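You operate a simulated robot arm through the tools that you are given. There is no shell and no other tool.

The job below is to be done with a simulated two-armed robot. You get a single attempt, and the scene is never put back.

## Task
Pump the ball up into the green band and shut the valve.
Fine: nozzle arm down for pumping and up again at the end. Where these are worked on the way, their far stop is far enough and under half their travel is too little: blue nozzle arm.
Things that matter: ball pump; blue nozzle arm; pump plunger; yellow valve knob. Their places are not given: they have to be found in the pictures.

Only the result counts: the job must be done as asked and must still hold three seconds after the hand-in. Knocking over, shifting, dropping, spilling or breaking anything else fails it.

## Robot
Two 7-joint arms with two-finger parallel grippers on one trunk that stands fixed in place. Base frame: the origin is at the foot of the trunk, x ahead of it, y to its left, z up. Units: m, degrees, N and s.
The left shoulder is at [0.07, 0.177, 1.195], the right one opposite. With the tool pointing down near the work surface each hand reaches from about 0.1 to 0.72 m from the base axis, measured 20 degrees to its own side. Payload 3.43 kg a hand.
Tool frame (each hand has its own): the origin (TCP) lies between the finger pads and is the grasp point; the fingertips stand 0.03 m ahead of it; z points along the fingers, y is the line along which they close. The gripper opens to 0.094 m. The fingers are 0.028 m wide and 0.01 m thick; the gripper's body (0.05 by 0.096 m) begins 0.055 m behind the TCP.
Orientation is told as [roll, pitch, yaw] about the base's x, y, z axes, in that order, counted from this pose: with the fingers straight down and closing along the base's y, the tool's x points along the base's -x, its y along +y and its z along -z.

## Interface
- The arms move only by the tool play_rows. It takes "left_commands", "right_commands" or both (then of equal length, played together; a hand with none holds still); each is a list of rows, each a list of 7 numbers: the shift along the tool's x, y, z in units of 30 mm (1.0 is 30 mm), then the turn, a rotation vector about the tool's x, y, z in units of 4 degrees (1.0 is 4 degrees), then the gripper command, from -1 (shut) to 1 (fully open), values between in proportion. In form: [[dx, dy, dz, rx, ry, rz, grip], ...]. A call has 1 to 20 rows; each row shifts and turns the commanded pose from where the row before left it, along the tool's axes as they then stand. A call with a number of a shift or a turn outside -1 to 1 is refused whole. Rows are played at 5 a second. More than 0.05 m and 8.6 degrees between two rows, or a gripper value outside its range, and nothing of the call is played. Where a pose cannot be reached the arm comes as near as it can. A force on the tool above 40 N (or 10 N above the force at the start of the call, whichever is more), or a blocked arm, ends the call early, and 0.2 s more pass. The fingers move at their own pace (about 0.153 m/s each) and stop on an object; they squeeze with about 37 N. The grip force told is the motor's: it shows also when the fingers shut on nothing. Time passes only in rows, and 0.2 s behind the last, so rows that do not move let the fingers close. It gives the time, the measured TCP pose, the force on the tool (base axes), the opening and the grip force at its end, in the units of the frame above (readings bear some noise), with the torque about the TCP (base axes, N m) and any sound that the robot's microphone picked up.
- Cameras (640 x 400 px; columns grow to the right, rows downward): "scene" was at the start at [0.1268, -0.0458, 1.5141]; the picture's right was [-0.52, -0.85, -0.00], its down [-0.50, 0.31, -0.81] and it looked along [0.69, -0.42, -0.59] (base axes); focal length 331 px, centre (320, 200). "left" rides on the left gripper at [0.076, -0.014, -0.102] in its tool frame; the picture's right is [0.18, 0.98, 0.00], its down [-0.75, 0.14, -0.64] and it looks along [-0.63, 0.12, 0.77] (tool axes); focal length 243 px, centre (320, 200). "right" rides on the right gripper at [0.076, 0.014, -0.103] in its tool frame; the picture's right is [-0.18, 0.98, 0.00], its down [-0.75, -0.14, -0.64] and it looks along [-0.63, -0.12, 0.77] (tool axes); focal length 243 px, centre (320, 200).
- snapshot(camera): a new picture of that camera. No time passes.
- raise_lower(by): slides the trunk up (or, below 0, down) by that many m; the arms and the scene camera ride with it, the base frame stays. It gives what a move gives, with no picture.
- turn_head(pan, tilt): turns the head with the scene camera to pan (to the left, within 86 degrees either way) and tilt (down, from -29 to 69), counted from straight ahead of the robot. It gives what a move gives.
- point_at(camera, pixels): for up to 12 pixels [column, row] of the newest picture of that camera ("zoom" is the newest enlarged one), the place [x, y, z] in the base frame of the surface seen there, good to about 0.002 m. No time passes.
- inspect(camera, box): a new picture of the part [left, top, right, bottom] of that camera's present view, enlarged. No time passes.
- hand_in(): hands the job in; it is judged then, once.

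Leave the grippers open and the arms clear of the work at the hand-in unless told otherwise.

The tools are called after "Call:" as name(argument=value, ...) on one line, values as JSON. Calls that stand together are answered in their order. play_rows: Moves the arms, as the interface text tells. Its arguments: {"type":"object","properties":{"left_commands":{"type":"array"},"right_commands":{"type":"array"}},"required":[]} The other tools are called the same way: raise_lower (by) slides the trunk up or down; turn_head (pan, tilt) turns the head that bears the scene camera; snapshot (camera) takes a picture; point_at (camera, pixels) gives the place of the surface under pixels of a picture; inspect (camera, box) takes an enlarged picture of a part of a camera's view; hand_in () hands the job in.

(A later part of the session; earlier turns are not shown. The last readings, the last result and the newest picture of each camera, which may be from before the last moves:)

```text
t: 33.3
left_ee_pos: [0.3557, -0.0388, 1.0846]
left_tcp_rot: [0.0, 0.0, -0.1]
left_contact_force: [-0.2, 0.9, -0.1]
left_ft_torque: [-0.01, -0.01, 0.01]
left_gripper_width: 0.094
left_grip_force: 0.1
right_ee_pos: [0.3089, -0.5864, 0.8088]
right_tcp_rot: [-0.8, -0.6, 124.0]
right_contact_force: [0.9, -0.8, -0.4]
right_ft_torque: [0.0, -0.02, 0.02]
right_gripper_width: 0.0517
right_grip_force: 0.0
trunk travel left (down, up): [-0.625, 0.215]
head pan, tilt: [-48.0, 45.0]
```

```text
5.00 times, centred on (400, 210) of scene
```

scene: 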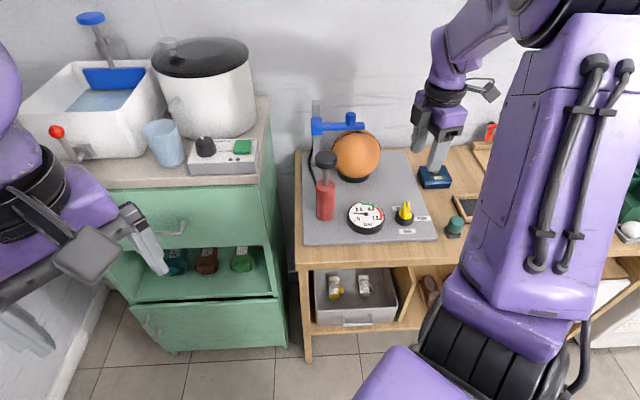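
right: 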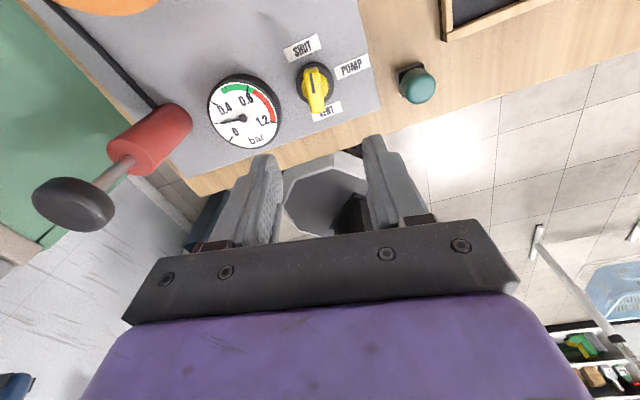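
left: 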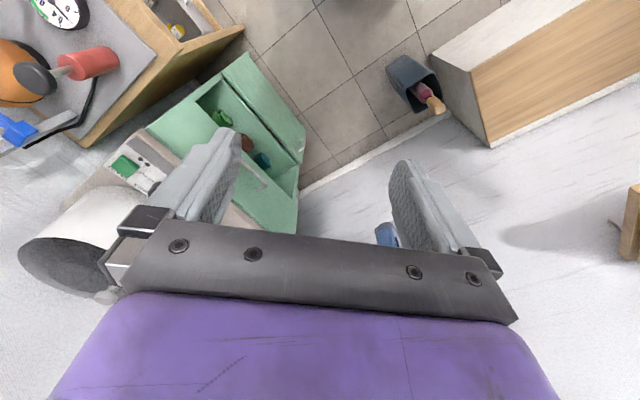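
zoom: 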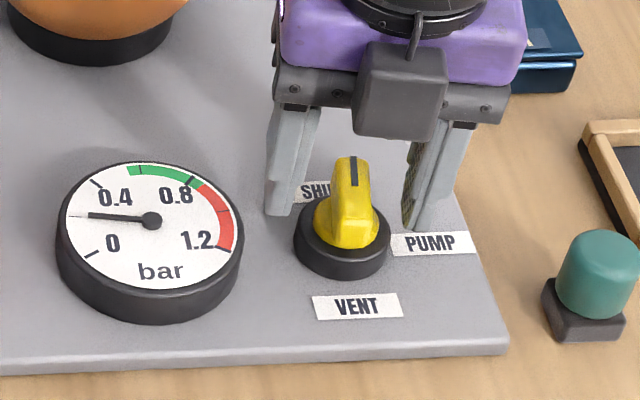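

The fingers are placed well. I'll close and turn clockwise by about 40°, then check.

Call:
play_rows(right_commands=[[0, 0, 0, 0, 0, 0, -1], [0, 0, 0, 0, 0, 0, -1], [0, 0, 0, 0, 0, 0, -1], [0, 0, 0, 0, 0, 1, -1], [0, 0, 0, 0, 0, 1, -1], [0, 0, 0, 0, 0, 1, -1], [0, 0, 0, 0, 0, 1, -1], [0, 0, 0, 0, 0, 1, -1], [0, 0, 0, 0, 0, 1, -1], [0, 0, 0, 0, 0, 1, -1], [0, 0, 0, 0, 0, 1, -1], [0, 0, 0, 0, 0, 1, -1], [0, 0, 0, 0, 0, 1, -1]])

Call:
inspect(camera="right", box=[220, 60, 420, 220])

Call:
inspect(camera="scene", box=[340, 170, 460, 250])

```text
t: 36.1
left_ee_pos: [0.3567, -0.0405, 1.0839]
left_tcp_rot: [0.2, -0.1, -0.1]
left_contact_force: [0.5, 0.4, 0.4]
left_ft_torque: [-0.05, -0.01, 0.04]
left_gripper_width: 0.0941
left_grip_force: 0.0
right_ee_pos: [0.3095, -0.5875, 0.81]
right_tcp_rot: [-0.2, -1.2, 83.9]
right_contact_force: [-8.8, 1.8, -12.6]
right_ft_torque: [-0.88, 0.41, 0.0]
right_gripper_width: 0.0157
right_grip_force: 44.5
trunk travel left (down, up): [-0.625, 0.215]
head pan, tilt: [-48.0, 45.0]
```

```text
2.50 times, centred on (320, 140) of right
```

zoom: 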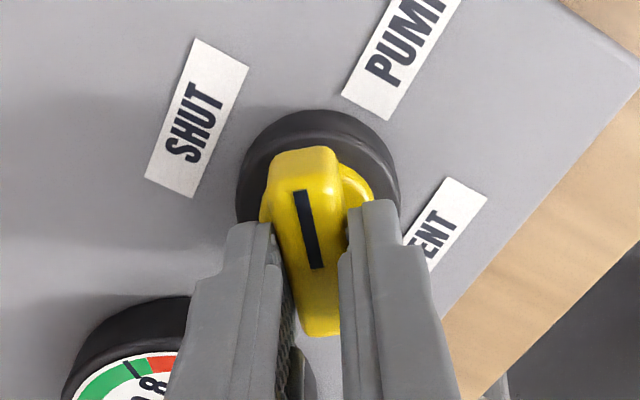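

```text
5.00 times, centred on (400, 210) of scene
```

zoom: 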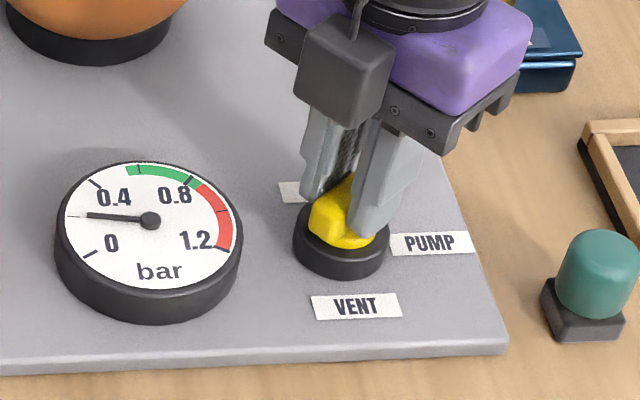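

The knob is turning with the hand. Another 40° brings it to PUMP.

Call:
play_rows(right_commands=[[0, 0, 0, 0, 0, 1, -1], [0, 0, 0, 0, 0, 1, -1], [0, 0, 0, 0, 0, 1, -1], [0, 0, 0, 0, 0, 1, -1], [0, 0, 0, 0, 0, 1, -1], [0, 0, 0, 0, 0, 1, -1], [0, 0, 0, 0, 0, 1, -1], [0, 0, 0, 0, 0, 1, -1], [0, 0, 0, 0, 0, 1, -1], [0, 0, 0, 0, 0, 1, -1], [0, 0, 0, 0, 0, 0.2, -1]])

Call:
inspect(camera="right", box=[220, 60, 420, 220])

Call:
inspect(camera="scene", box=[340, 170, 460, 250])

```text
t: 38.5
left_ee_pos: [0.3577, -0.0395, 1.0841]
left_tcp_rot: [0.1, -0.1, -0.1]
left_contact_force: [0.7, 0.3, 0.4]
left_ft_torque: [-0.01, -0.03, 0.02]
left_gripper_width: 0.094
left_grip_force: 0.0
right_ee_pos: [0.311, -0.5875, 0.8114]
right_tcp_rot: [0.5, -0.8, 43.3]
right_contact_force: [9.3, -3.9, -0.3]
right_ft_torque: [0.39, -1.36, 0.01]
right_gripper_width: 0.0156
right_grip_force: 44.7
trunk travel left (down, up): [-0.625, 0.215]
head pan, tilt: [-48.0, 45.0]
```

```text
2.50 times, centred on (320, 140) of right
```

zoom: 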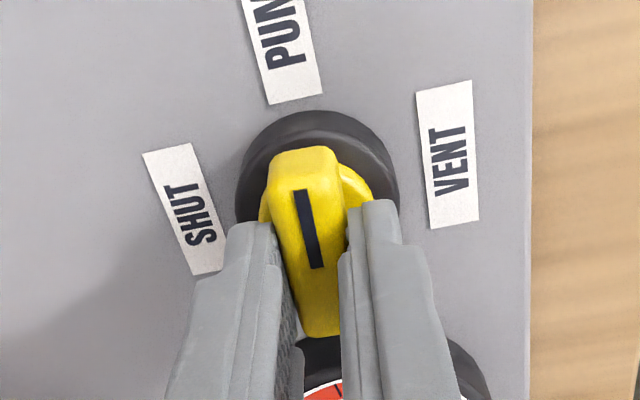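

```text
5.00 times, centred on (400, 210) of scene
```

zoom: 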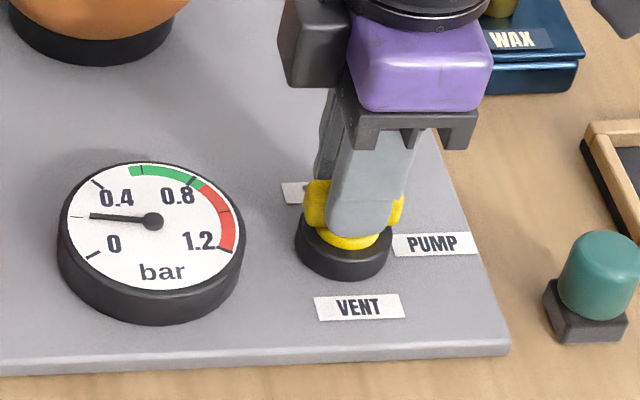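

The pointer is at PUMP. I'll release and rise.

Call:
play_rows(right_commands=[[0, 0, 0, 0, 0, 0, 0.1], [0, 0, 0, 0, 0, 0, 0.1], [0, 0, -0.8, 0, 0, 0, 0.1], [0, 0, -1, 0, 0, 0, 0.1], [0, 0, -1, 0, 0, 0, 0.1], [0, 0, -1, 0, 0, 0, 0.1], [0, 0, -1, 0, 0, 0, 0.1], [0, 0, -1, 0, 0, 0, 0.1], [0, 0, -1, 0, 0, 0, 0.1]])

Call:
inspect(camera="scene", box=[300, 100, 460, 250])

Call:
snapshot(camera="right")

```text
t: 40.5
left_ee_pos: [0.3563, -0.0389, 1.0843]
left_tcp_rot: [0.0, 0.0, 0.0]
left_contact_force: [0.1, 0.5, -0.5]
left_ft_torque: [-0.03, 0.0, 0.02]
left_gripper_width: 0.0941
left_grip_force: 0.0
right_ee_pos: [0.3108, -0.5887, 1.0143]
right_tcp_rot: [0.5, -0.8, 43.3]
right_contact_force: [-0.3, -0.9, -0.1]
right_ft_torque: [-0.01, 0.0, 0.0]
right_gripper_width: 0.0518
right_grip_force: 0.0
trunk travel left (down, up): [-0.625, 0.215]
head pan, tilt: [-48.0, 45.0]
```

```text
2.67 times, centred on (380, 175) of scene
```

zoom: 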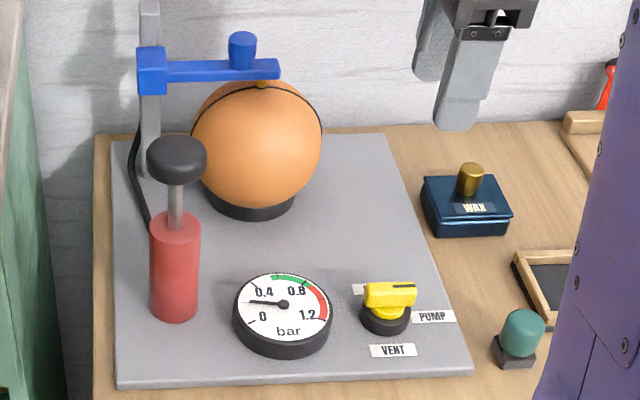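

```text
taken
```

right: 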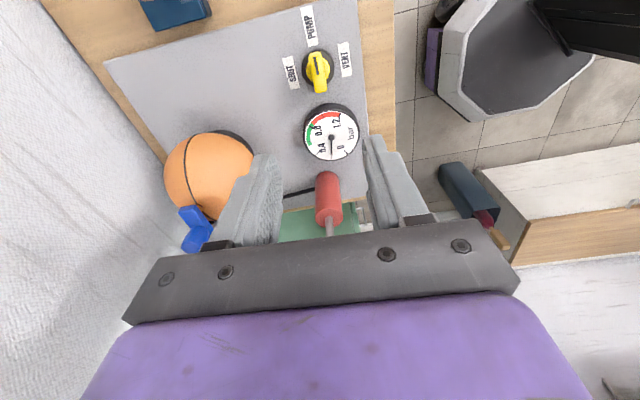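

The valve points at PUMP. Next I'll measure the pump handle, whose top is near (176, 152) in the enlarged picture.

Call:
inspect(camera="scene", box=[300, 130, 370, 235])

```text
3.81 times, centred on (335, 182) of scene
```

zoom: 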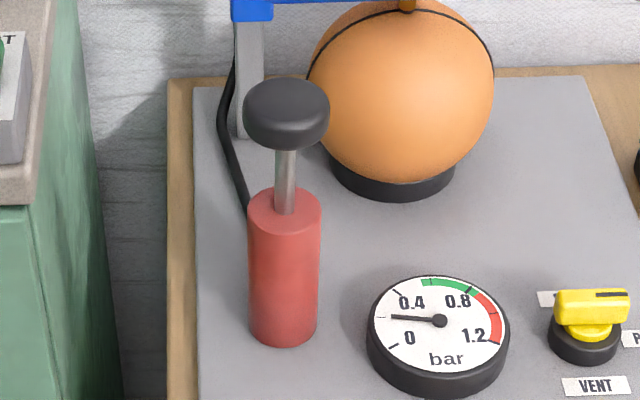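

Call:
point_at(camera="zoom", pixels=[[288, 90], [288, 100], [288, 82], [262, 98], [314, 98], [288, 140], [286, 170], [262, 196], [310, 200], [284, 325], [288, 148]])

```text
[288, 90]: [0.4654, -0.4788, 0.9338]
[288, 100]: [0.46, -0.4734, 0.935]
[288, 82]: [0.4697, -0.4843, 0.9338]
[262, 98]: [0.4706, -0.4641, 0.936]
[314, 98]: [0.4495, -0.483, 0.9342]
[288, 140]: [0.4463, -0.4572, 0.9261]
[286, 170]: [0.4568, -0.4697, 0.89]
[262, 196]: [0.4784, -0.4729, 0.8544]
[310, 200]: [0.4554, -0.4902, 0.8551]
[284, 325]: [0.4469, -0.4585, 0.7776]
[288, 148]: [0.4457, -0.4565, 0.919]
```

The pump handle is centred at about (0.4605, -0.4735), from z 0.917 to 0.935, and the body top is at 0.855. I'll move the hand over it.

Call:
play_rows(right_commands=[[-0.9, -0.09, 0, 0, 0, 0, 0.6], [-0.9, -0.09, 0, 0, 0, 0, 0.6], [-0.9, -0.09, 0, 0, 0, 0, 0.6], [-0.9, -0.09, 0, 0, 0, 0, 0.6], [-0.9, -0.09, 0, 0, 0, 0, 0.6], [-0.9, -0.09, 0, 0, 0, 0, 0.6], [-0.87, -0.1, 0, 0, 0, 0, 0.6], [0, 0, 0, 0, 0, 0, 0.6]])

Call:
inspect(camera="scene", box=[280, 60, 420, 200])

Call:
snapshot(camera="right")

```text
t: 42.3
left_ee_pos: [0.3561, -0.0393, 1.0843]
left_tcp_rot: [0.0, -0.1, -0.1]
left_contact_force: [0.3, -0.7, 0.2]
left_ft_torque: [0.0, 0.05, 0.0]
left_gripper_width: 0.0937
left_grip_force: 0.1
right_ee_pos: [0.4597, -0.474, 1.0202]
right_tcp_rot: [0.4, -0.9, 43.2]
right_contact_force: [1.1, 0.4, -0.4]
right_ft_torque: [0.0, -0.03, -0.01]
right_gripper_width: 0.0754
right_grip_force: 0.1
trunk travel left (down, up): [-0.625, 0.215]
head pan, tilt: [-48.0, 45.0]
```

```text
2.86 times, centred on (350, 130) of scene
```

zoom: 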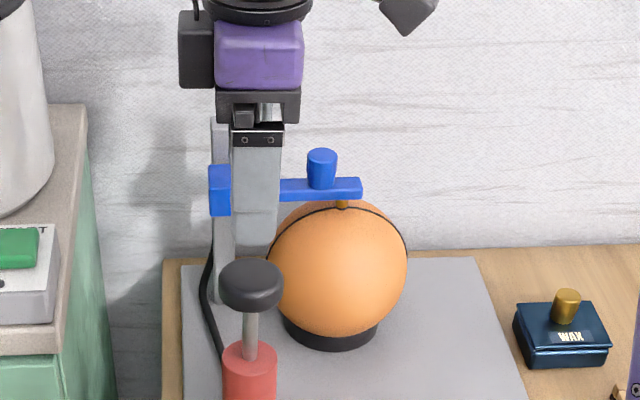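

```text
taken
```

right: 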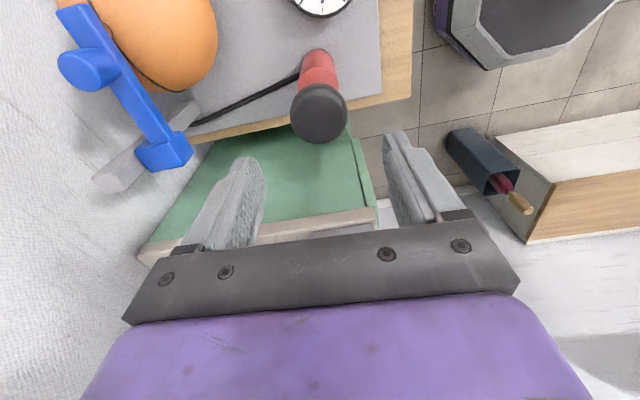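

The hand is lined up above the handle. I'll lower so the fingertips reach just to its underside, then grip.

Call:
play_rows(right_commands=[[0, 0, 0.9, 0, 0, 0, 0.6], [0, 0, 0.9, 0, 0, 0, 0.6], [0, 0, 0.7, 0, 0, 0, 0.6], [0, 0, 0, 0, 0, 0, 0.6]])

Call:
inspect(camera="scene", box=[280, 80, 420, 240])

Call:
snapshot(camera="right")

```text
t: 43.3
left_ee_pos: [0.3566, -0.0389, 1.0842]
left_tcp_rot: [0.1, 0.0, -0.1]
left_contact_force: [0.2, 0.5, 0.2]
left_ft_torque: [0.0, -0.02, 0.01]
left_gripper_width: 0.0941
left_grip_force: 0.2
right_ee_pos: [0.4625, -0.4728, 0.9428]
right_tcp_rot: [0.5, -0.8, 43.4]
right_contact_force: [-0.2, -0.9, 0.0]
right_ft_torque: [-0.01, 0.01, -0.05]
right_gripper_width: 0.0751
right_grip_force: 0.0
trunk travel left (down, up): [-0.625, 0.215]
head pan, tilt: [-48.0, 45.0]
```

```text
2.50 times, centred on (350, 160) of scene
```

zoom: 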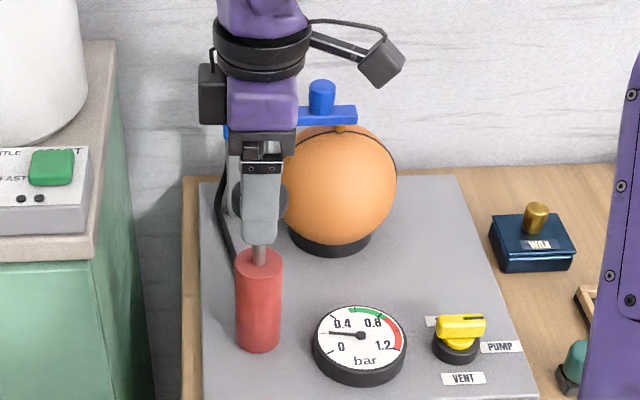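

```text
taken
```

right: 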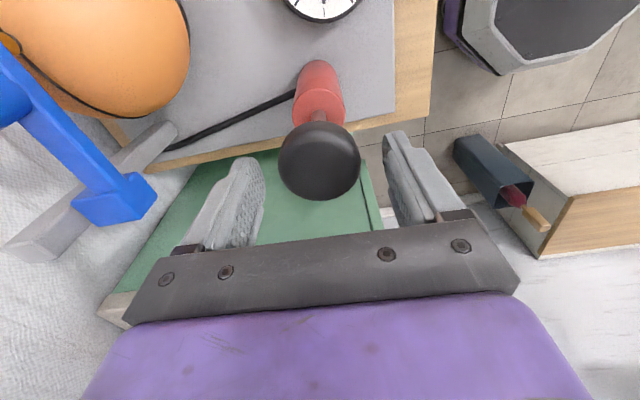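

The fingers straddle the black handle. I'll close on it.

Call:
play_rows(right_commands=[[0, 0, 0, 0, 0, 0, -1], [0, 0, 0, 0, 0, 0, -1], [0, 0, 0, 0, 0, 0, -1]])

Call:
inspect(camera="scene", box=[280, 80, 420, 240])

```text
t: 44.1
left_ee_pos: [0.357, -0.0398, 1.0838]
left_tcp_rot: [0.0, 0.1, -0.2]
left_contact_force: [-0.6, 0.7, -1.0]
left_ft_torque: [0.02, 0.02, 0.0]
left_gripper_width: 0.0942
left_grip_force: 0.0
right_ee_pos: [0.4613, -0.473, 0.9427]
right_tcp_rot: [0.5, -0.9, 43.3]
right_contact_force: [-1.8, 2.5, -2.7]
right_ft_torque: [-0.11, -0.26, 0.23]
right_gripper_width: 0.0464
right_grip_force: 45.1
trunk travel left (down, up): [-0.625, 0.215]
head pan, tilt: [-48.0, 45.0]
```

```text
2.50 times, centred on (350, 160) of scene
```

zoom: 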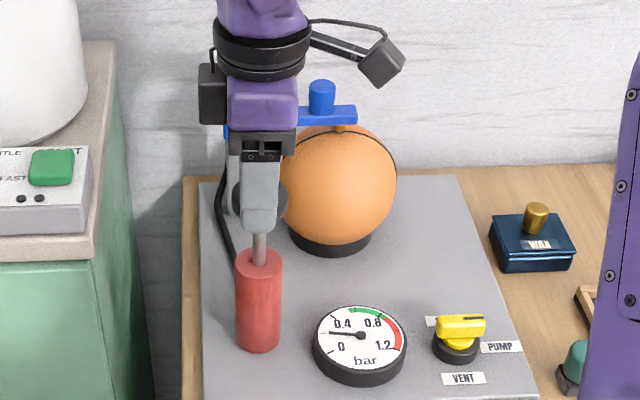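

The grip is good at 0.046 with little side load. I'll try a slow first down-stroke of about 24 mm.

Call:
play_rows(right_commands=[[0, 0, 0.2, 0, 0, 0, -1], [0, 0, 0.2, 0, 0, 0, -1], [0, 0, 0.2, 0, 0, 0, -1], [0, 0, 0.2, 0, 0, 0, -1]])

Call:
inspect(camera="scene", box=[280, 80, 420, 240])

```text
t: 45.1
left_ee_pos: [0.3571, -0.0385, 1.0845]
left_tcp_rot: [-0.1, 0.0, 0.0]
left_contact_force: [0.1, 0.7, 0.6]
left_ft_torque: [0.04, 0.03, 0.0]
left_gripper_width: 0.0939
left_grip_force: 0.1
right_ee_pos: [0.4618, -0.4719, 0.9196]
right_tcp_rot: [0.2, -0.9, 43.3]
right_contact_force: [6.5, 3.8, 2.9]
right_ft_torque: [0.43, -0.52, 0.34]
right_gripper_width: 0.0461
right_grip_force: 45.7
trunk travel left (down, up): [-0.625, 0.215]
head pan, tilt: [-48.0, 45.0]
```

```text
2.50 times, centred on (350, 160) of scene
```

zoom: 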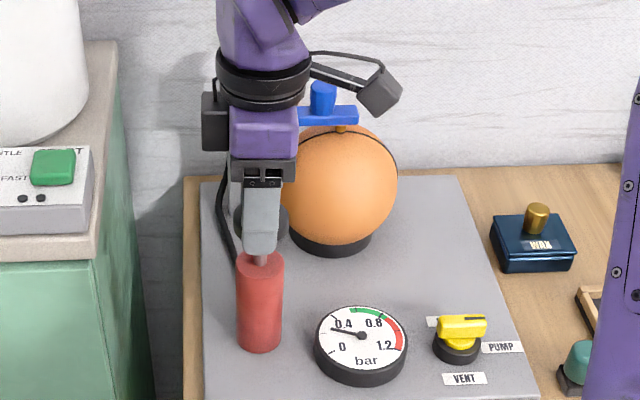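

The plunger moves at about 3 N. I'll continue toward its bottom.

Call:
play_rows(right_commands=[[0, 0, 0.25, 0, 0, 0, -1], [0, 0, 0.25, 0, 0, 0, -1], [0, 0, 0.25, 0, 0, 0, -1], [0, 0, 0.25, 0, 0, 0, -1]])

Call:
inspect(camera="scene", box=[280, 80, 420, 240])

Call:
inspect(camera="scene", box=[335, 180, 435, 245])

```text
t: 46.1
left_ee_pos: [0.3557, -0.0379, 1.0844]
left_tcp_rot: [-0.1, 0.0, -0.1]
left_contact_force: [-0.2, 0.2, -0.6]
left_ft_torque: [0.03, 0.01, 0.0]
left_gripper_width: 0.0943
left_grip_force: 0.1
right_ee_pos: [0.4602, -0.4722, 0.8912]
right_tcp_rot: [0.2, -0.9, 43.3]
right_contact_force: [10.6, -4.1, 19.5]
right_ft_torque: [-0.82, -0.09, 0.35]
right_gripper_width: 0.0462
right_grip_force: 45.5
trunk travel left (down, up): [-0.625, 0.215]
head pan, tilt: [-48.0, 45.0]
heard: click
```

```text
2.50 times, centred on (350, 160) of scene
```

zoom: 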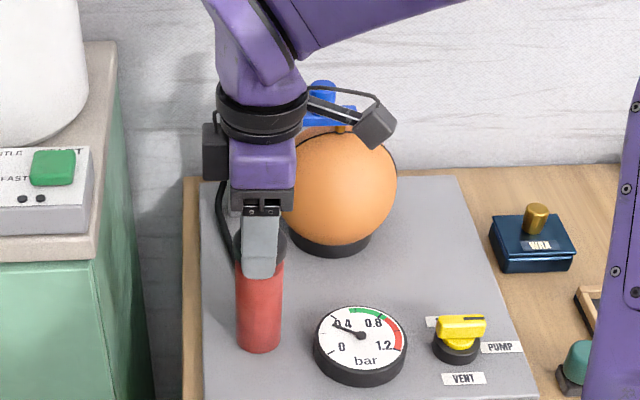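

```text
6.15 times, centred on (385, 212) of scene
```

zoom: 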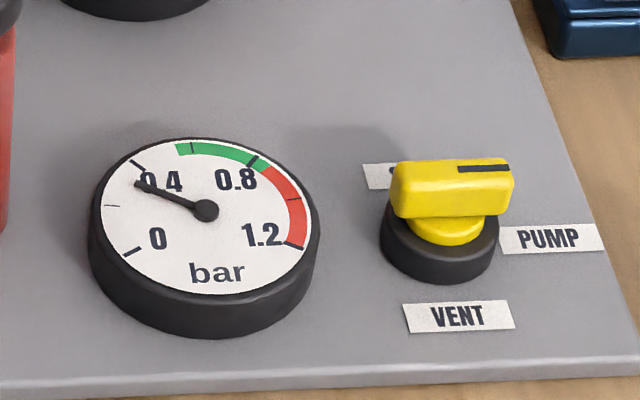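

I heard a click and the gauge rose from about 0.22 to 0.33, with the plunger on its stop. The green band covers about 0.55 to 0.8. I'll pull the plunger up for the next stroke.

Call:
play_rows(right_commands=[[0, 0, -0.3, 0, 0, 0, -1], [0, 0, -0.3, 0, 0, 0, -1], [0, 0, -0.3, 0, 0, 0, -1], [0, 0, -0.3, 0, 0, 0, -1], [0, 0, -0.3, 0, 0, 0, -1], [0, 0, -0.2, 0, 0, 0, -1]])

Call:
inspect(camera="scene", box=[280, 80, 420, 240])

Call:
inspect(camera="scene", box=[335, 180, 435, 245])

```text
t: 47.5
left_ee_pos: [0.359, -0.0389, 1.0837]
left_tcp_rot: [0.0, 0.1, -0.1]
left_contact_force: [-0.1, -0.6, 0.8]
left_ft_torque: [0.0, -0.01, 0.0]
left_gripper_width: 0.0938
left_grip_force: 0.1
right_ee_pos: [0.4602, -0.4728, 0.9387]
right_tcp_rot: [0.5, -0.8, 43.2]
right_contact_force: [14.0, 2.9, 0.3]
right_ft_torque: [-0.16, -0.46, 0.42]
right_gripper_width: 0.0462
right_grip_force: 44.5
trunk travel left (down, up): [-0.625, 0.215]
head pan, tilt: [-48.0, 45.0]
```

```text
2.50 times, centred on (350, 160) of scene
```

zoom: 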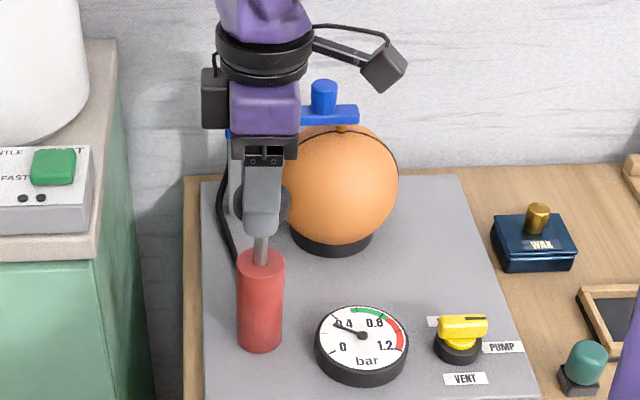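

```text
6.15 times, centred on (385, 212) of scene
```

zoom: 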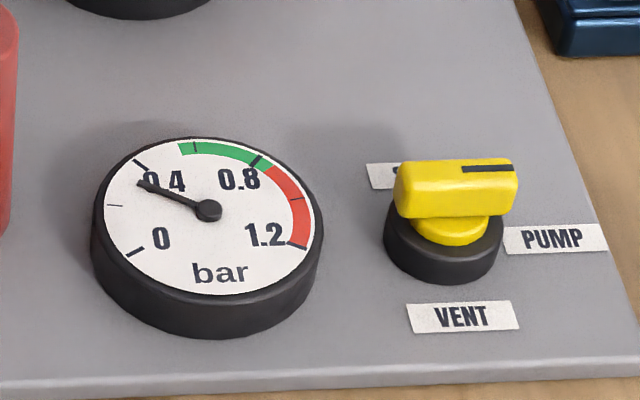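

The plunger is up and the gauge holds. Now the second stroke down.

Call:
play_rows(right_commands=[[0, 0, -0.1, 0, 0, 0, -1], [0, 0, 0.3, 0, 0, 0, -1], [0, 0, 0.3, 0, 0, 0, -1], [0, 0, 0.3, 0, 0, 0, -1], [0, 0, 0.3, 0, 0, 0, -1], [0, 0, 0.3, 0, 0, 0, -1], [0, 0, 0.25, 0, 0, 0, -1]])

Call:
inspect(camera="scene", box=[335, 180, 435, 245])

```text
t: 49.1
left_ee_pos: [0.3566, -0.0389, 1.0845]
left_tcp_rot: [-0.1, 0.0, 0.0]
left_contact_force: [-0.1, 0.3, -0.1]
left_ft_torque: [-0.03, 0.01, -0.01]
left_gripper_width: 0.0939
left_grip_force: 0.1
right_ee_pos: [0.461, -0.4728, 0.8911]
right_tcp_rot: [0.1, -0.8, 43.2]
right_contact_force: [18.6, -7.8, 22.2]
right_ft_torque: [-0.71, -0.39, 0.44]
right_gripper_width: 0.0464
right_grip_force: 45.0
trunk travel left (down, up): [-0.625, 0.215]
head pan, tilt: [-48.0, 45.0]
heard: click
```

```text
6.15 times, centred on (385, 212) of scene
```

zoom: 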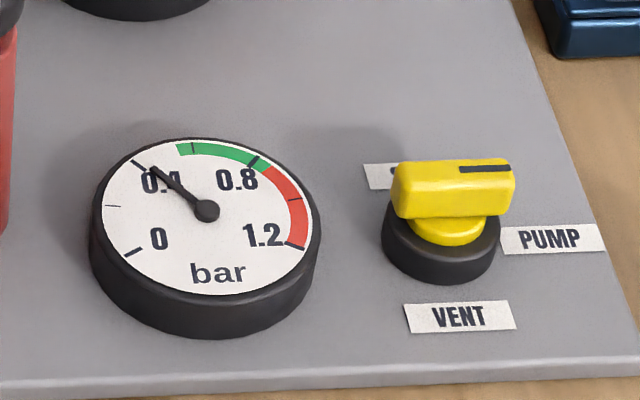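

The gauge now reads about 0.43. I'll pull up and make a third stroke, easing the side load slightly.

Call:
play_rows(right_commands=[[-0.05, -0.05, -0.3, 0, 0, 0, -1], [0, 0, -0.3, 0, 0, 0, -1], [0, 0, -0.3, 0, 0, 0, -1], [0, 0, -0.3, 0, 0, 0, -1], [0, 0, -0.3, 0, 0, 0, -1], [0, 0, -0.25, 0, 0, 0, -1], [0, 0, 0, 0, 0, 0, -1], [0, 0, 0.3, 0, 0, 0, -1], [0, 0, 0.3, 0, 0, 0, -1], [0, 0, 0.3, 0, 0, 0, -1], [0, 0, 0.3, 0, 0, 0, -1], [0, 0, 0.3, 0, 0, 0, -1], [0, 0, 0.25, 0, 0, 0, -1]])

Call:
inspect(camera="scene", box=[335, 180, 435, 245])

```text
t: 51.9
left_ee_pos: [0.3552, -0.0369, 1.0838]
left_tcp_rot: [-0.1, -0.1, -0.1]
left_contact_force: [-0.1, 0.2, 0.0]
left_ft_torque: [0.04, 0.0, 0.0]
left_gripper_width: 0.094
left_grip_force: 0.1
right_ee_pos: [0.4605, -0.4717, 0.8924]
right_tcp_rot: [0.3, -0.8, 43.3]
right_contact_force: [-0.2, 5.6, 6.1]
right_ft_torque: [0.14, -0.48, 0.63]
right_gripper_width: 0.0461
right_grip_force: 45.2
trunk travel left (down, up): [-0.625, 0.215]
head pan, tilt: [-48.0, 45.0]
heard: click
```

```text
6.15 times, centred on (385, 212) of scene
```

zoom: 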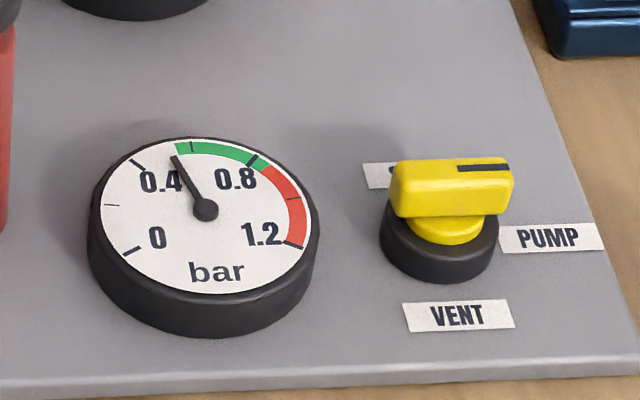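

The gauge is at about 0.54, right at the lower edge of green. One more stroke should bring it to about 0.65, well inside.

Call:
play_rows(right_commands=[[0, 0, -0.3, 0, 0, 0, -1], [0, 0, -0.3, 0, 0, 0, -1], [0, 0, -0.3, 0, 0, 0, -1], [0, 0, -0.3, 0, 0, 0, -1], [0, 0, -0.3, 0, 0, 0, -1], [0, 0, -0.2, 0, 0, 0, -1], [0, 0, 0, 0, 0, 0, -1], [0, 0, 0.3, 0, 0, 0, -1], [0, 0, 0.3, 0, 0, 0, -1], [0, 0, 0.3, 0, 0, 0, -1], [0, 0, 0.3, 0, 0, 0, -1], [0, 0, 0.3, 0, 0, 0, -1], [0, 0, 0.25, 0, 0, 0, -1]])

Call:
inspect(camera="scene", box=[335, 180, 435, 245])

```text
t: 54.7
left_ee_pos: [0.355, -0.0385, 1.0839]
left_tcp_rot: [-0.2, -0.1, -0.1]
left_contact_force: [0.7, 0.3, 0.1]
left_ft_torque: [-0.02, 0.0, 0.01]
left_gripper_width: 0.0943
left_grip_force: 0.1
right_ee_pos: [0.4606, -0.472, 0.891]
right_tcp_rot: [0.2, -1.0, 43.2]
right_contact_force: [-3.5, 0.2, 11.6]
right_ft_torque: [-0.26, 0.46, 0.17]
right_gripper_width: 0.0462
right_grip_force: 45.3
trunk travel left (down, up): [-0.625, 0.215]
head pan, tilt: [-48.0, 45.0]
heard: click
```

```text
6.15 times, centred on (385, 212) of scene
```

zoom: 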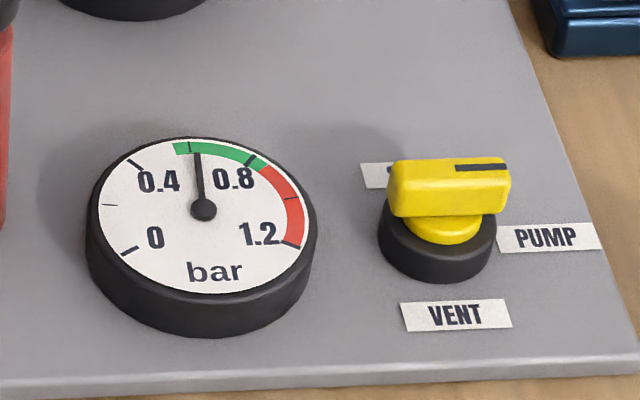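

The gauge reads about 0.63, inside the green band. I'll release the handle and rise.

Call:
play_rows(right_commands=[[0, 0, 0, 0, 0, 0, 0.6], [0, 0, 0, 0, 0, 0, 0.6], [0, 0, -0.8, 0, 0, 0, 0.6], [0, 0, -1, 0, 0, 0, 0.6], [0, 0, -1, 0, 0, 0, 0.6], [0, 0, -1, 0, 0, 0, 0.6]])

Call:
inspect(camera="scene", box=[290, 90, 450, 250])

```text
t: 56.1
left_ee_pos: [0.3557, -0.0398, 1.0834]
left_tcp_rot: [0.0, 0.0, -0.2]
left_contact_force: [-0.4, -0.2, -1.5]
left_ft_torque: [0.02, 0.01, -0.01]
left_gripper_width: 0.094
left_grip_force: 0.1
right_ee_pos: [0.4633, -0.4757, 1.0004]
right_tcp_rot: [0.5, -1.0, 43.2]
right_contact_force: [-0.2, 0.1, 0.7]
right_ft_torque: [0.0, 0.01, 0.02]
right_gripper_width: 0.0751
right_grip_force: 0.1
trunk travel left (down, up): [-0.625, 0.215]
head pan, tilt: [-48.0, 45.0]
```

```text
2.50 times, centred on (370, 170) of scene
```

zoom: 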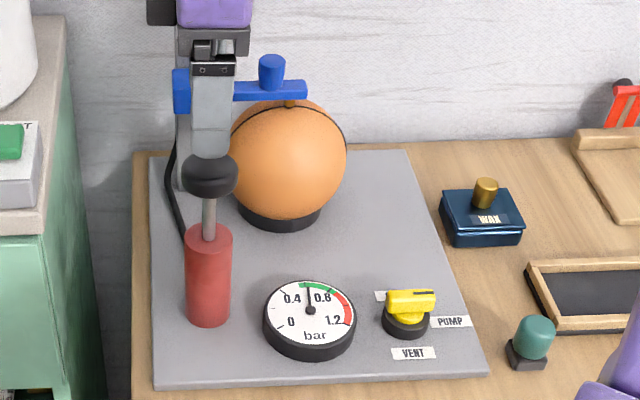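

The handle came back up by itself and the gauge holds near 0.63. Next I'll move over the valve again and descend to it.

Call:
play_rows(right_commands=[[0.9, 0.11, 0, 0, 0, 0, 0.1], [0.9, 0.11, 0, 0, 0, 0, 0.1], [0.9, 0.11, 0, 0, 0, 0, 0.1], [0.9, 0.11, 0, 0, 0, 0, 0.1], [0.9, 0.11, 0, 0, 0, 0, 0.1], [0.9, 0.11, 0, 0, 0, 0, 0.1], [0.9, 0.12, 0, 0, 0, 0, 0.1], [0, 0, 0.9, 0, 0, 0, 0.1], [0, 0, 0.9, 0, 0, 0, 0.1], [0, 0, 0.9, 0, 0, 0, 0.1], [0, 0, 0, 0, 0, 0, 0.1]])

Call:
snapshot(camera="right")

Call:
inspect(camera="scene", box=[330, 150, 460, 250])

```text
t: 58.5
left_ee_pos: [0.3572, -0.0405, 1.0834]
left_tcp_rot: [0.0, -0.1, -0.1]
left_contact_force: [-0.1, 0.1, 0.0]
left_ft_torque: [0.04, 0.0, 0.02]
left_gripper_width: 0.0943
left_grip_force: 0.0
right_ee_pos: [0.3101, -0.5855, 0.9163]
right_tcp_rot: [0.5, -0.9, 43.3]
right_contact_force: [0.2, -0.2, -0.5]
right_ft_torque: [0.0, -0.03, -0.03]
right_gripper_width: 0.0519
right_grip_force: 0.1
trunk travel left (down, up): [-0.625, 0.215]
head pan, tilt: [-48.0, 45.0]
```

```text
taken
```

right: 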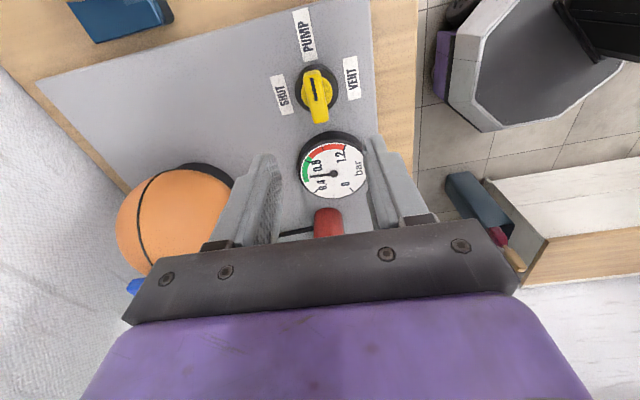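

```text
4.00 times, centred on (395, 200) of scene
```

zoom: 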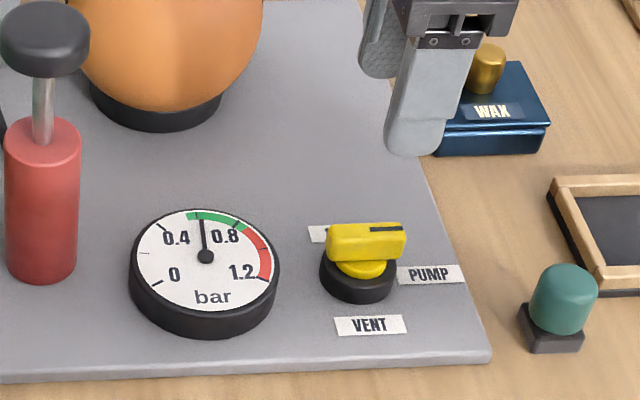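

The gauge still reads about 0.62. I'll lower to the ridge and close.

Call:
play_rows(right_commands=[[0.06, -0.06, 0.9, 0, 0, 0, 0.1], [0, 0, 0.9, 0, 0, 0, 0.1], [0, 0, 0.9, 0, 0, 0, 0.1], [0, 0, 0.85, 0, 0, 0, 0.1], [0, 0, 0, 0, 0, 0, 0.1], [0, 0, 0, 0, 0, 0, -1], [0, 0, 0, 0, 0, 0, -1], [0, 0, 0, 0, 0, 0, -1]])

Call:
inspect(camera="right", box=[220, 60, 420, 220])

```text
t: 60.3
left_ee_pos: [0.3568, -0.0399, 1.0844]
left_tcp_rot: [0.0, 0.0, -0.1]
left_contact_force: [0.0, 0.7, -0.2]
left_ft_torque: [-0.02, 0.0, -0.02]
left_gripper_width: 0.0939
left_grip_force: 0.1
right_ee_pos: [0.3098, -0.5884, 0.81]
right_tcp_rot: [0.4, -0.8, 43.2]
right_contact_force: [5.4, -7.8, 3.6]
right_ft_torque: [-1.14, 0.11, 0.03]
right_gripper_width: 0.0155
right_grip_force: 44.5
trunk travel left (down, up): [-0.625, 0.215]
head pan, tilt: [-48.0, 45.0]
```

```text
2.50 times, centred on (320, 140) of right
```

zoom: 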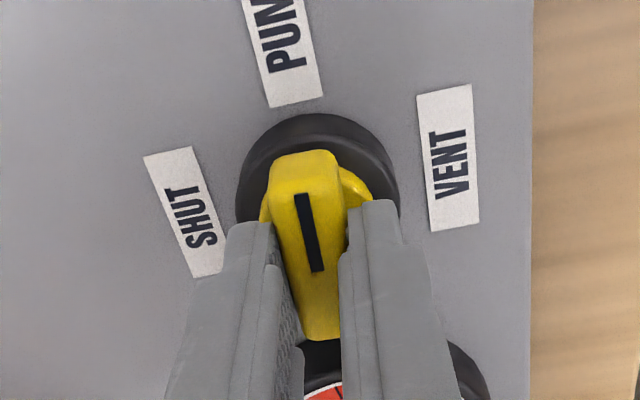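

It's gripped. I'll turn anticlockwise by 80° first, toward SHUT.

Call:
play_rows(right_commands=[[0, 0, 0, 0, 0, -1, -1], [0, 0, 0, 0, 0, -1, -1], [0, 0, 0, 0, 0, -1, -1], [0, 0, 0, 0, 0, -1, -1], [0, 0, 0, 0, 0, -1, -1], [0, 0, 0, 0, 0, -1, -1], [0, 0, 0, 0, 0, -1, -1], [0, 0, 0, 0, 0, -1, -1], [0, 0, 0, 0, 0, -1, -1], [0, 0, 0, 0, 0, -1, -1], [0, 0, 0, 0, 0, -1, -1], [0, 0, 0, 0, 0, -1, -1], [0, 0, 0, 0, 0, -1, -1], [0, 0, 0, 0, 0, -1, -1], [0, 0, 0, 0, 0, -1, -1], [0, 0, 0, 0, 0, -1, -1], [0, 0, 0, 0, 0, -1, -1], [0, 0, 0, 0, 0, -1, -1], [0, 0, 0, 0, 0, -1, -1], [0, 0, 0, 0, 0, -1, -1]])

Call:
inspect(camera="right", box=[220, 60, 420, 220])

Call:
inspect(camera="scene", box=[330, 150, 460, 250])

```text
t: 64.5
left_ee_pos: [0.3564, -0.0411, 1.0838]
left_tcp_rot: [0.0, 0.0, -0.2]
left_contact_force: [0.3, -0.3, 0.2]
left_ft_torque: [0.02, -0.01, -0.01]
left_gripper_width: 0.0937
left_grip_force: 0.2
right_ee_pos: [0.3083, -0.5867, 0.8095]
right_tcp_rot: [-0.8, -0.9, 123.3]
right_contact_force: [-6.0, 3.0, -16.6]
right_ft_torque: [0.5, 1.26, -0.05]
right_gripper_width: 0.0159
right_grip_force: 45.1
trunk travel left (down, up): [-0.625, 0.215]
head pan, tilt: [-48.0, 45.0]
```

```text
2.50 times, centred on (320, 140) of right
```

zoom: 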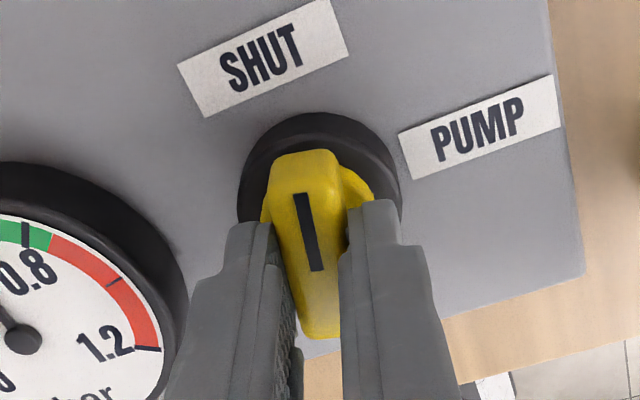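

```text
4.00 times, centred on (395, 200) of scene
```

zoom: 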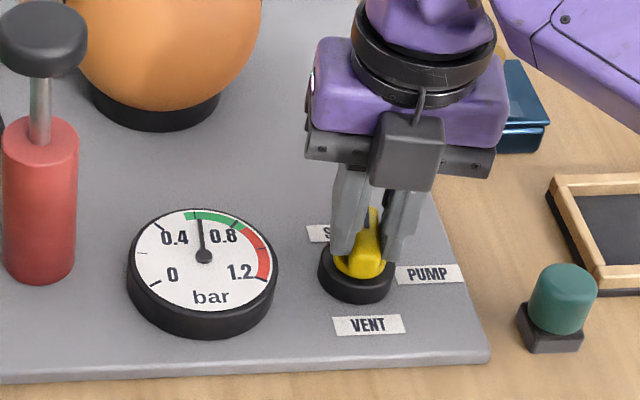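

The gauge holds at about 0.62. Another 10° will line it up with SHUT.

Call:
play_rows(right_commands=[[0, 0, 0, 0, 0, -1, -1], [0, 0, 0, 0, 0, -1, -1], [0, 0, 0, 0, 0, -0.6, -1], [0, 0, 0, 0, 0, 0, -1]])

Call:
inspect(camera="right", box=[220, 60, 420, 220])

```text
t: 65.5
left_ee_pos: [0.3568, -0.0422, 1.0843]
left_tcp_rot: [0.0, 0.0, 0.0]
left_contact_force: [0.1, 0.2, 0.1]
left_ft_torque: [0.0, -0.02, 0.02]
left_gripper_width: 0.0942
left_grip_force: 0.1
right_ee_pos: [0.3075, -0.5872, 0.8099]
right_tcp_rot: [-0.9, -0.6, 133.7]
right_contact_force: [-9.3, 3.4, -21.2]
right_ft_torque: [0.17, 1.19, 0.01]
right_gripper_width: 0.0157
right_grip_force: 45.0
trunk travel left (down, up): [-0.625, 0.215]
head pan, tilt: [-48.0, 45.0]
```

```text
2.50 times, centred on (320, 140) of right
```

zoom: 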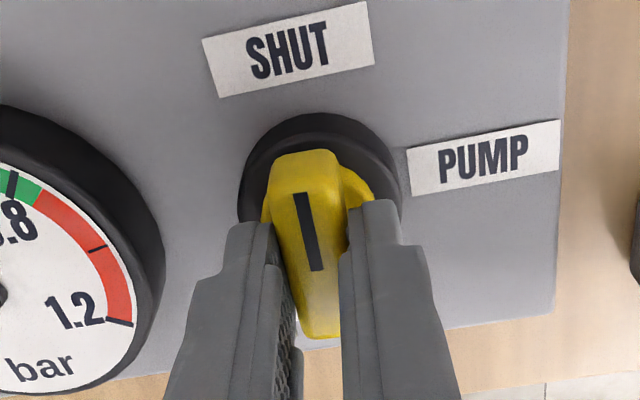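

The ridge is square to the SHUT label. I'll release, rise and check.

Call:
play_rows(right_commands=[[0, 0, 0, 0, 0, 0, 0.1], [0, 0, 0, 0, 0, 0, 0.1], [0, 0, -0.8, 0, 0, 0, 0.1], [0, 0, -1, 0, 0, 0, 0.1], [0, 0, -1, 0, 0, 0, 0.1], [0, 0, -1, 0, 0, 0, 0.1], [0, 0, -1, 0, 0, 0, 0.1], [0, 0, -1, 0, 0, 0, 0.1], [0, 0, -1, 0, 0, 0, 0.1]])

Call:
inspect(camera="right", box=[180, 20, 380, 160])

Call:
inspect(camera="scene", box=[300, 120, 460, 250])

```text
t: 67.5
left_ee_pos: [0.3571, -0.0387, 1.0838]
left_tcp_rot: [0.1, 0.0, -0.1]
left_contact_force: [-1.1, 0.6, -0.5]
left_ft_torque: [0.01, -0.02, 0.0]
left_gripper_width: 0.094
left_grip_force: 0.1
right_ee_pos: [0.3082, -0.5909, 1.0158]
right_tcp_rot: [-0.9, -0.4, 133.7]
right_contact_force: [0.7, -0.3, 0.7]
right_ft_torque: [0.03, 0.02, 0.02]
right_gripper_width: 0.0518
right_grip_force: 0.1
trunk travel left (down, up): [-0.625, 0.215]
head pan, tilt: [-48.0, 45.0]
```

```text
2.86 times, centred on (280, 90) of right
```

zoom: 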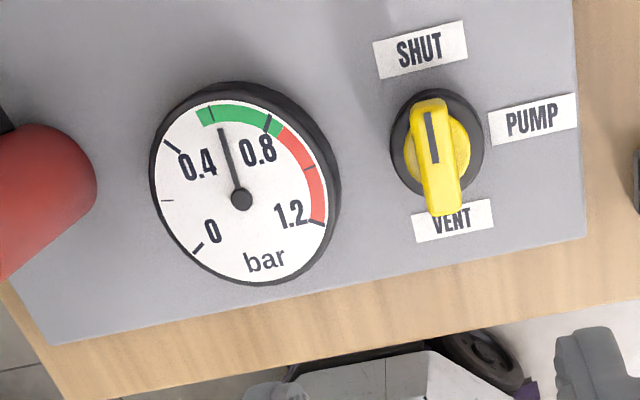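

```text
3.08 times, centred on (380, 185) of scene
```

zoom: 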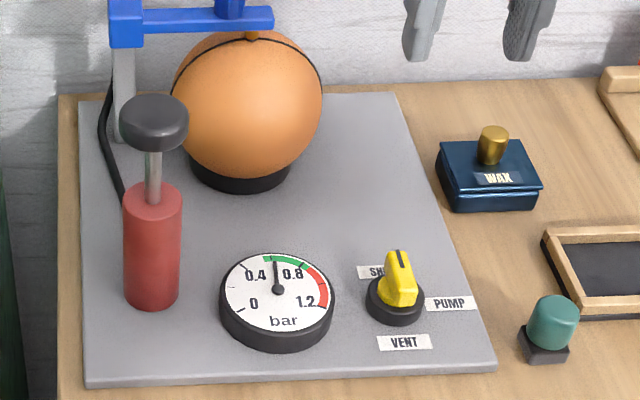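

The valve is SHUT and the gauge reads about 0.63, in green. Next is the nozzle arm. I'll turn the hand in the air to about 42°, which keeps its camera away from the wall.

Call:
play_rows(right_commands=[[0, 0, 0, 0, 0, 1, 0.2], [0, 0, 0, 0, 0, 1, 0.2], [0, 0, 0, 0, 0, 1, 0.2], [0, 0, 0, 0, 0, 1, 0.2], [0, 0, 0, 0, 0, 1, 0.2], [0, 0, 0, 0, 0, 1, 0.2], [0, 0, 0, 0, 0, 1, 0.2], [0, 0, 0, 0, 0, 1, 0.2], [0, 0, 0, 0, 0, 1, 0.2], [0, 0, 0, 0, 0, 1, 0.2], [0, 0, 0, 0, 0, 1, 0.2], [0, 0, 0, 0, 0, 1, 0.2], [0, 0, 0, 0, 0, 1, 0.2], [0, 0, 0, 0, 0, 1, 0.2], [0, 0, 0, 0, 0, 1, 0.2], [0, 0, 0, 0, 0, 1, 0.2], [0, 0, 0, 0, 0, 1, 0.2], [0, 0, 0, 0, 0, 1, 0.2], [0, 0, 0, 0, 0, 1, 0.2], [0, 0, 0, 0, 0, 1, 0.2]])

Call:
play_rows(right_commands=[[0, 0, 0, 0, 0, 1, 0.2], [0, 0, 0, 0, 0, 1, 0.2], [0, 0, 0, 0, 0, 1, 0.2], [-0.717, -0.952, 0, 0, 0, 0, 0.2], [-0.717, -0.952, 0, 0, 0, 0, 0.2], [-0.717, -0.952, 0, 0, 0, 0, 0.2], [-0.717, -0.952, 0, 0, 0, 0, 0.2], [-0.717, -0.952, 0, 0, 0, 0, 0.2], [-0.717, -0.952, 0, 0, 0, 0, 0.2], [0, 0, 0, 0, 0, 0, 0.2]])

Call:
inspect(camera="scene", box=[290, 50, 430, 190])

Call:
snapshot(camera="right")

```text
t: 71.7
left_ee_pos: [0.3563, -0.0378, 1.085]
left_tcp_rot: [0.0, 0.0, -0.1]
left_contact_force: [0.3, 0.3, -0.5]
left_ft_torque: [-0.02, -0.01, 0.0]
left_gripper_width: 0.0941
left_grip_force: 0.1
right_ee_pos: [0.3069, -0.5895, 1.0159]
right_tcp_rot: [0.4, -0.9, 53.5]
right_contact_force: [0.0, 0.0, 1.1]
right_ft_torque: [0.02, 0.01, 0.01]
right_gripper_width: 0.0564
right_grip_force: 0.1
trunk travel left (down, up): [-0.625, 0.215]
head pan, tilt: [-48.0, 45.0]
```

```text
t: 73.9
left_ee_pos: [0.3561, -0.0408, 1.0847]
left_tcp_rot: [0.0, -0.1, -0.1]
left_contact_force: [-0.3, -0.6, 0.4]
left_ft_torque: [0.02, 0.0, -0.04]
left_gripper_width: 0.0941
left_grip_force: 0.1
right_ee_pos: [0.5162, -0.6352, 1.0165]
right_tcp_rot: [0.4, -0.9, 41.7]
right_contact_force: [-0.7, -0.9, -0.2]
right_ft_torque: [0.01, -0.01, -0.02]
right_gripper_width: 0.0564
right_grip_force: 0.0
trunk travel left (down, up): [-0.625, 0.215]
head pan, tilt: [-48.0, 45.0]
```

```text
2.86 times, centred on (360, 120) of scene
```

zoom: 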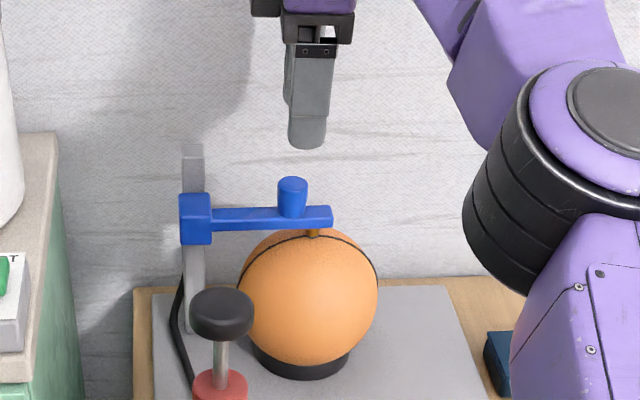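

```text
taken
```

right: 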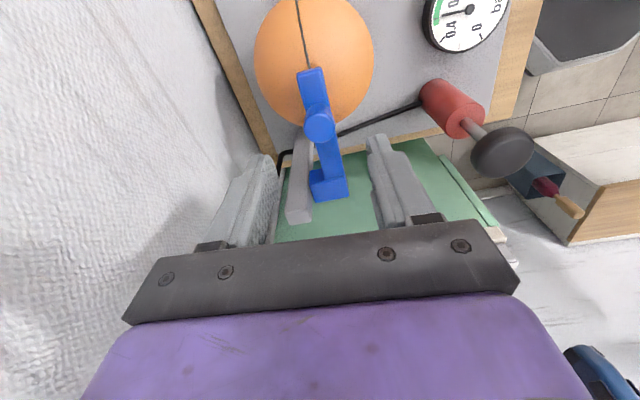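

Call:
point_at(camera="right", pixels=[[320, 122], [320, 128], [326, 150], [313, 82], [328, 185]])

Call:
point_at(camera="zoom", pixels=[[292, 183], [260, 213], [292, 200]])

```text
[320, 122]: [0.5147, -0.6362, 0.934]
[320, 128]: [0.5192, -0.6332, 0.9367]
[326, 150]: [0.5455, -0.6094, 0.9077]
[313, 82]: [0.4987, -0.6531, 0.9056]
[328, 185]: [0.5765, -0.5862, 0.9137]
```

```text
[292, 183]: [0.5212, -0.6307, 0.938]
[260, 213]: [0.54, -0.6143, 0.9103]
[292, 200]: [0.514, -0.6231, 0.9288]
```

The knob top is at about (0.519, -0.6335, 0.936) and the bar top at 0.908. I'll lower around the knob and close.

Call:
play_rows(right_commands=[[-0.12, 0, 0.8, 0, 0, 0, 0.2], [0, 0, 0.8, 0, 0, 0, 0.2], [0, 0, 0.8, 0, 0, 0, 0.2], [0, 0, 0, 0, 0, 0, 0.2], [0, 0, 0, 0, 0, 0, -1], [0, 0, 0, 0, 0, 0, -1], [0, 0, 0, 0, 0, 0, -1]])

Call:
inspect(camera="scene", box=[290, 50, 430, 190])

Call:
snapshot(camera="right")

```text
t: 75.5
left_ee_pos: [0.3578, -0.04, 1.0841]
left_tcp_rot: [0.1, 0.2, 0.0]
left_contact_force: [0.2, 0.6, -0.4]
left_ft_torque: [-0.01, 0.0, -0.01]
left_gripper_width: 0.0939
left_grip_force: 0.0
right_ee_pos: [0.5208, -0.6313, 0.9411]
right_tcp_rot: [0.5, -0.8, 41.6]
right_contact_force: [16.3, -18.6, 11.4]
right_ft_torque: [-0.65, -0.2, 0.22]
right_gripper_width: 0.0246
right_grip_force: 44.6
trunk travel left (down, up): [-0.625, 0.215]
head pan, tilt: [-48.0, 45.0]
```

```text
2.86 times, centred on (360, 120) of scene
```

zoom: 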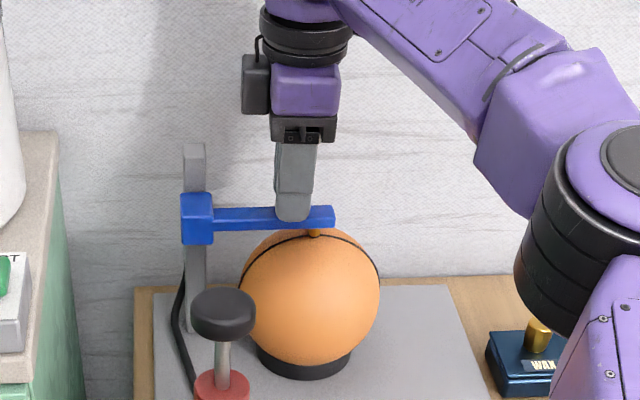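

```text
taken
```

right: 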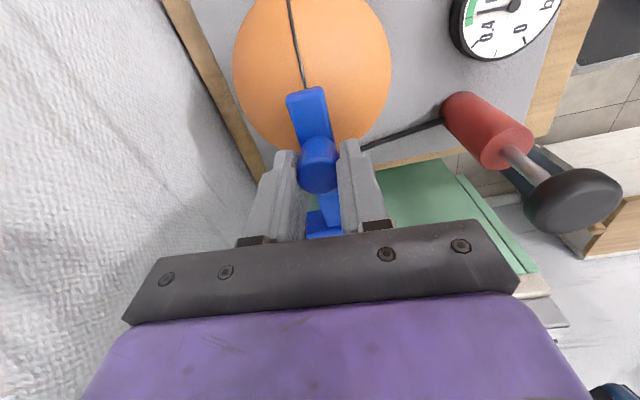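

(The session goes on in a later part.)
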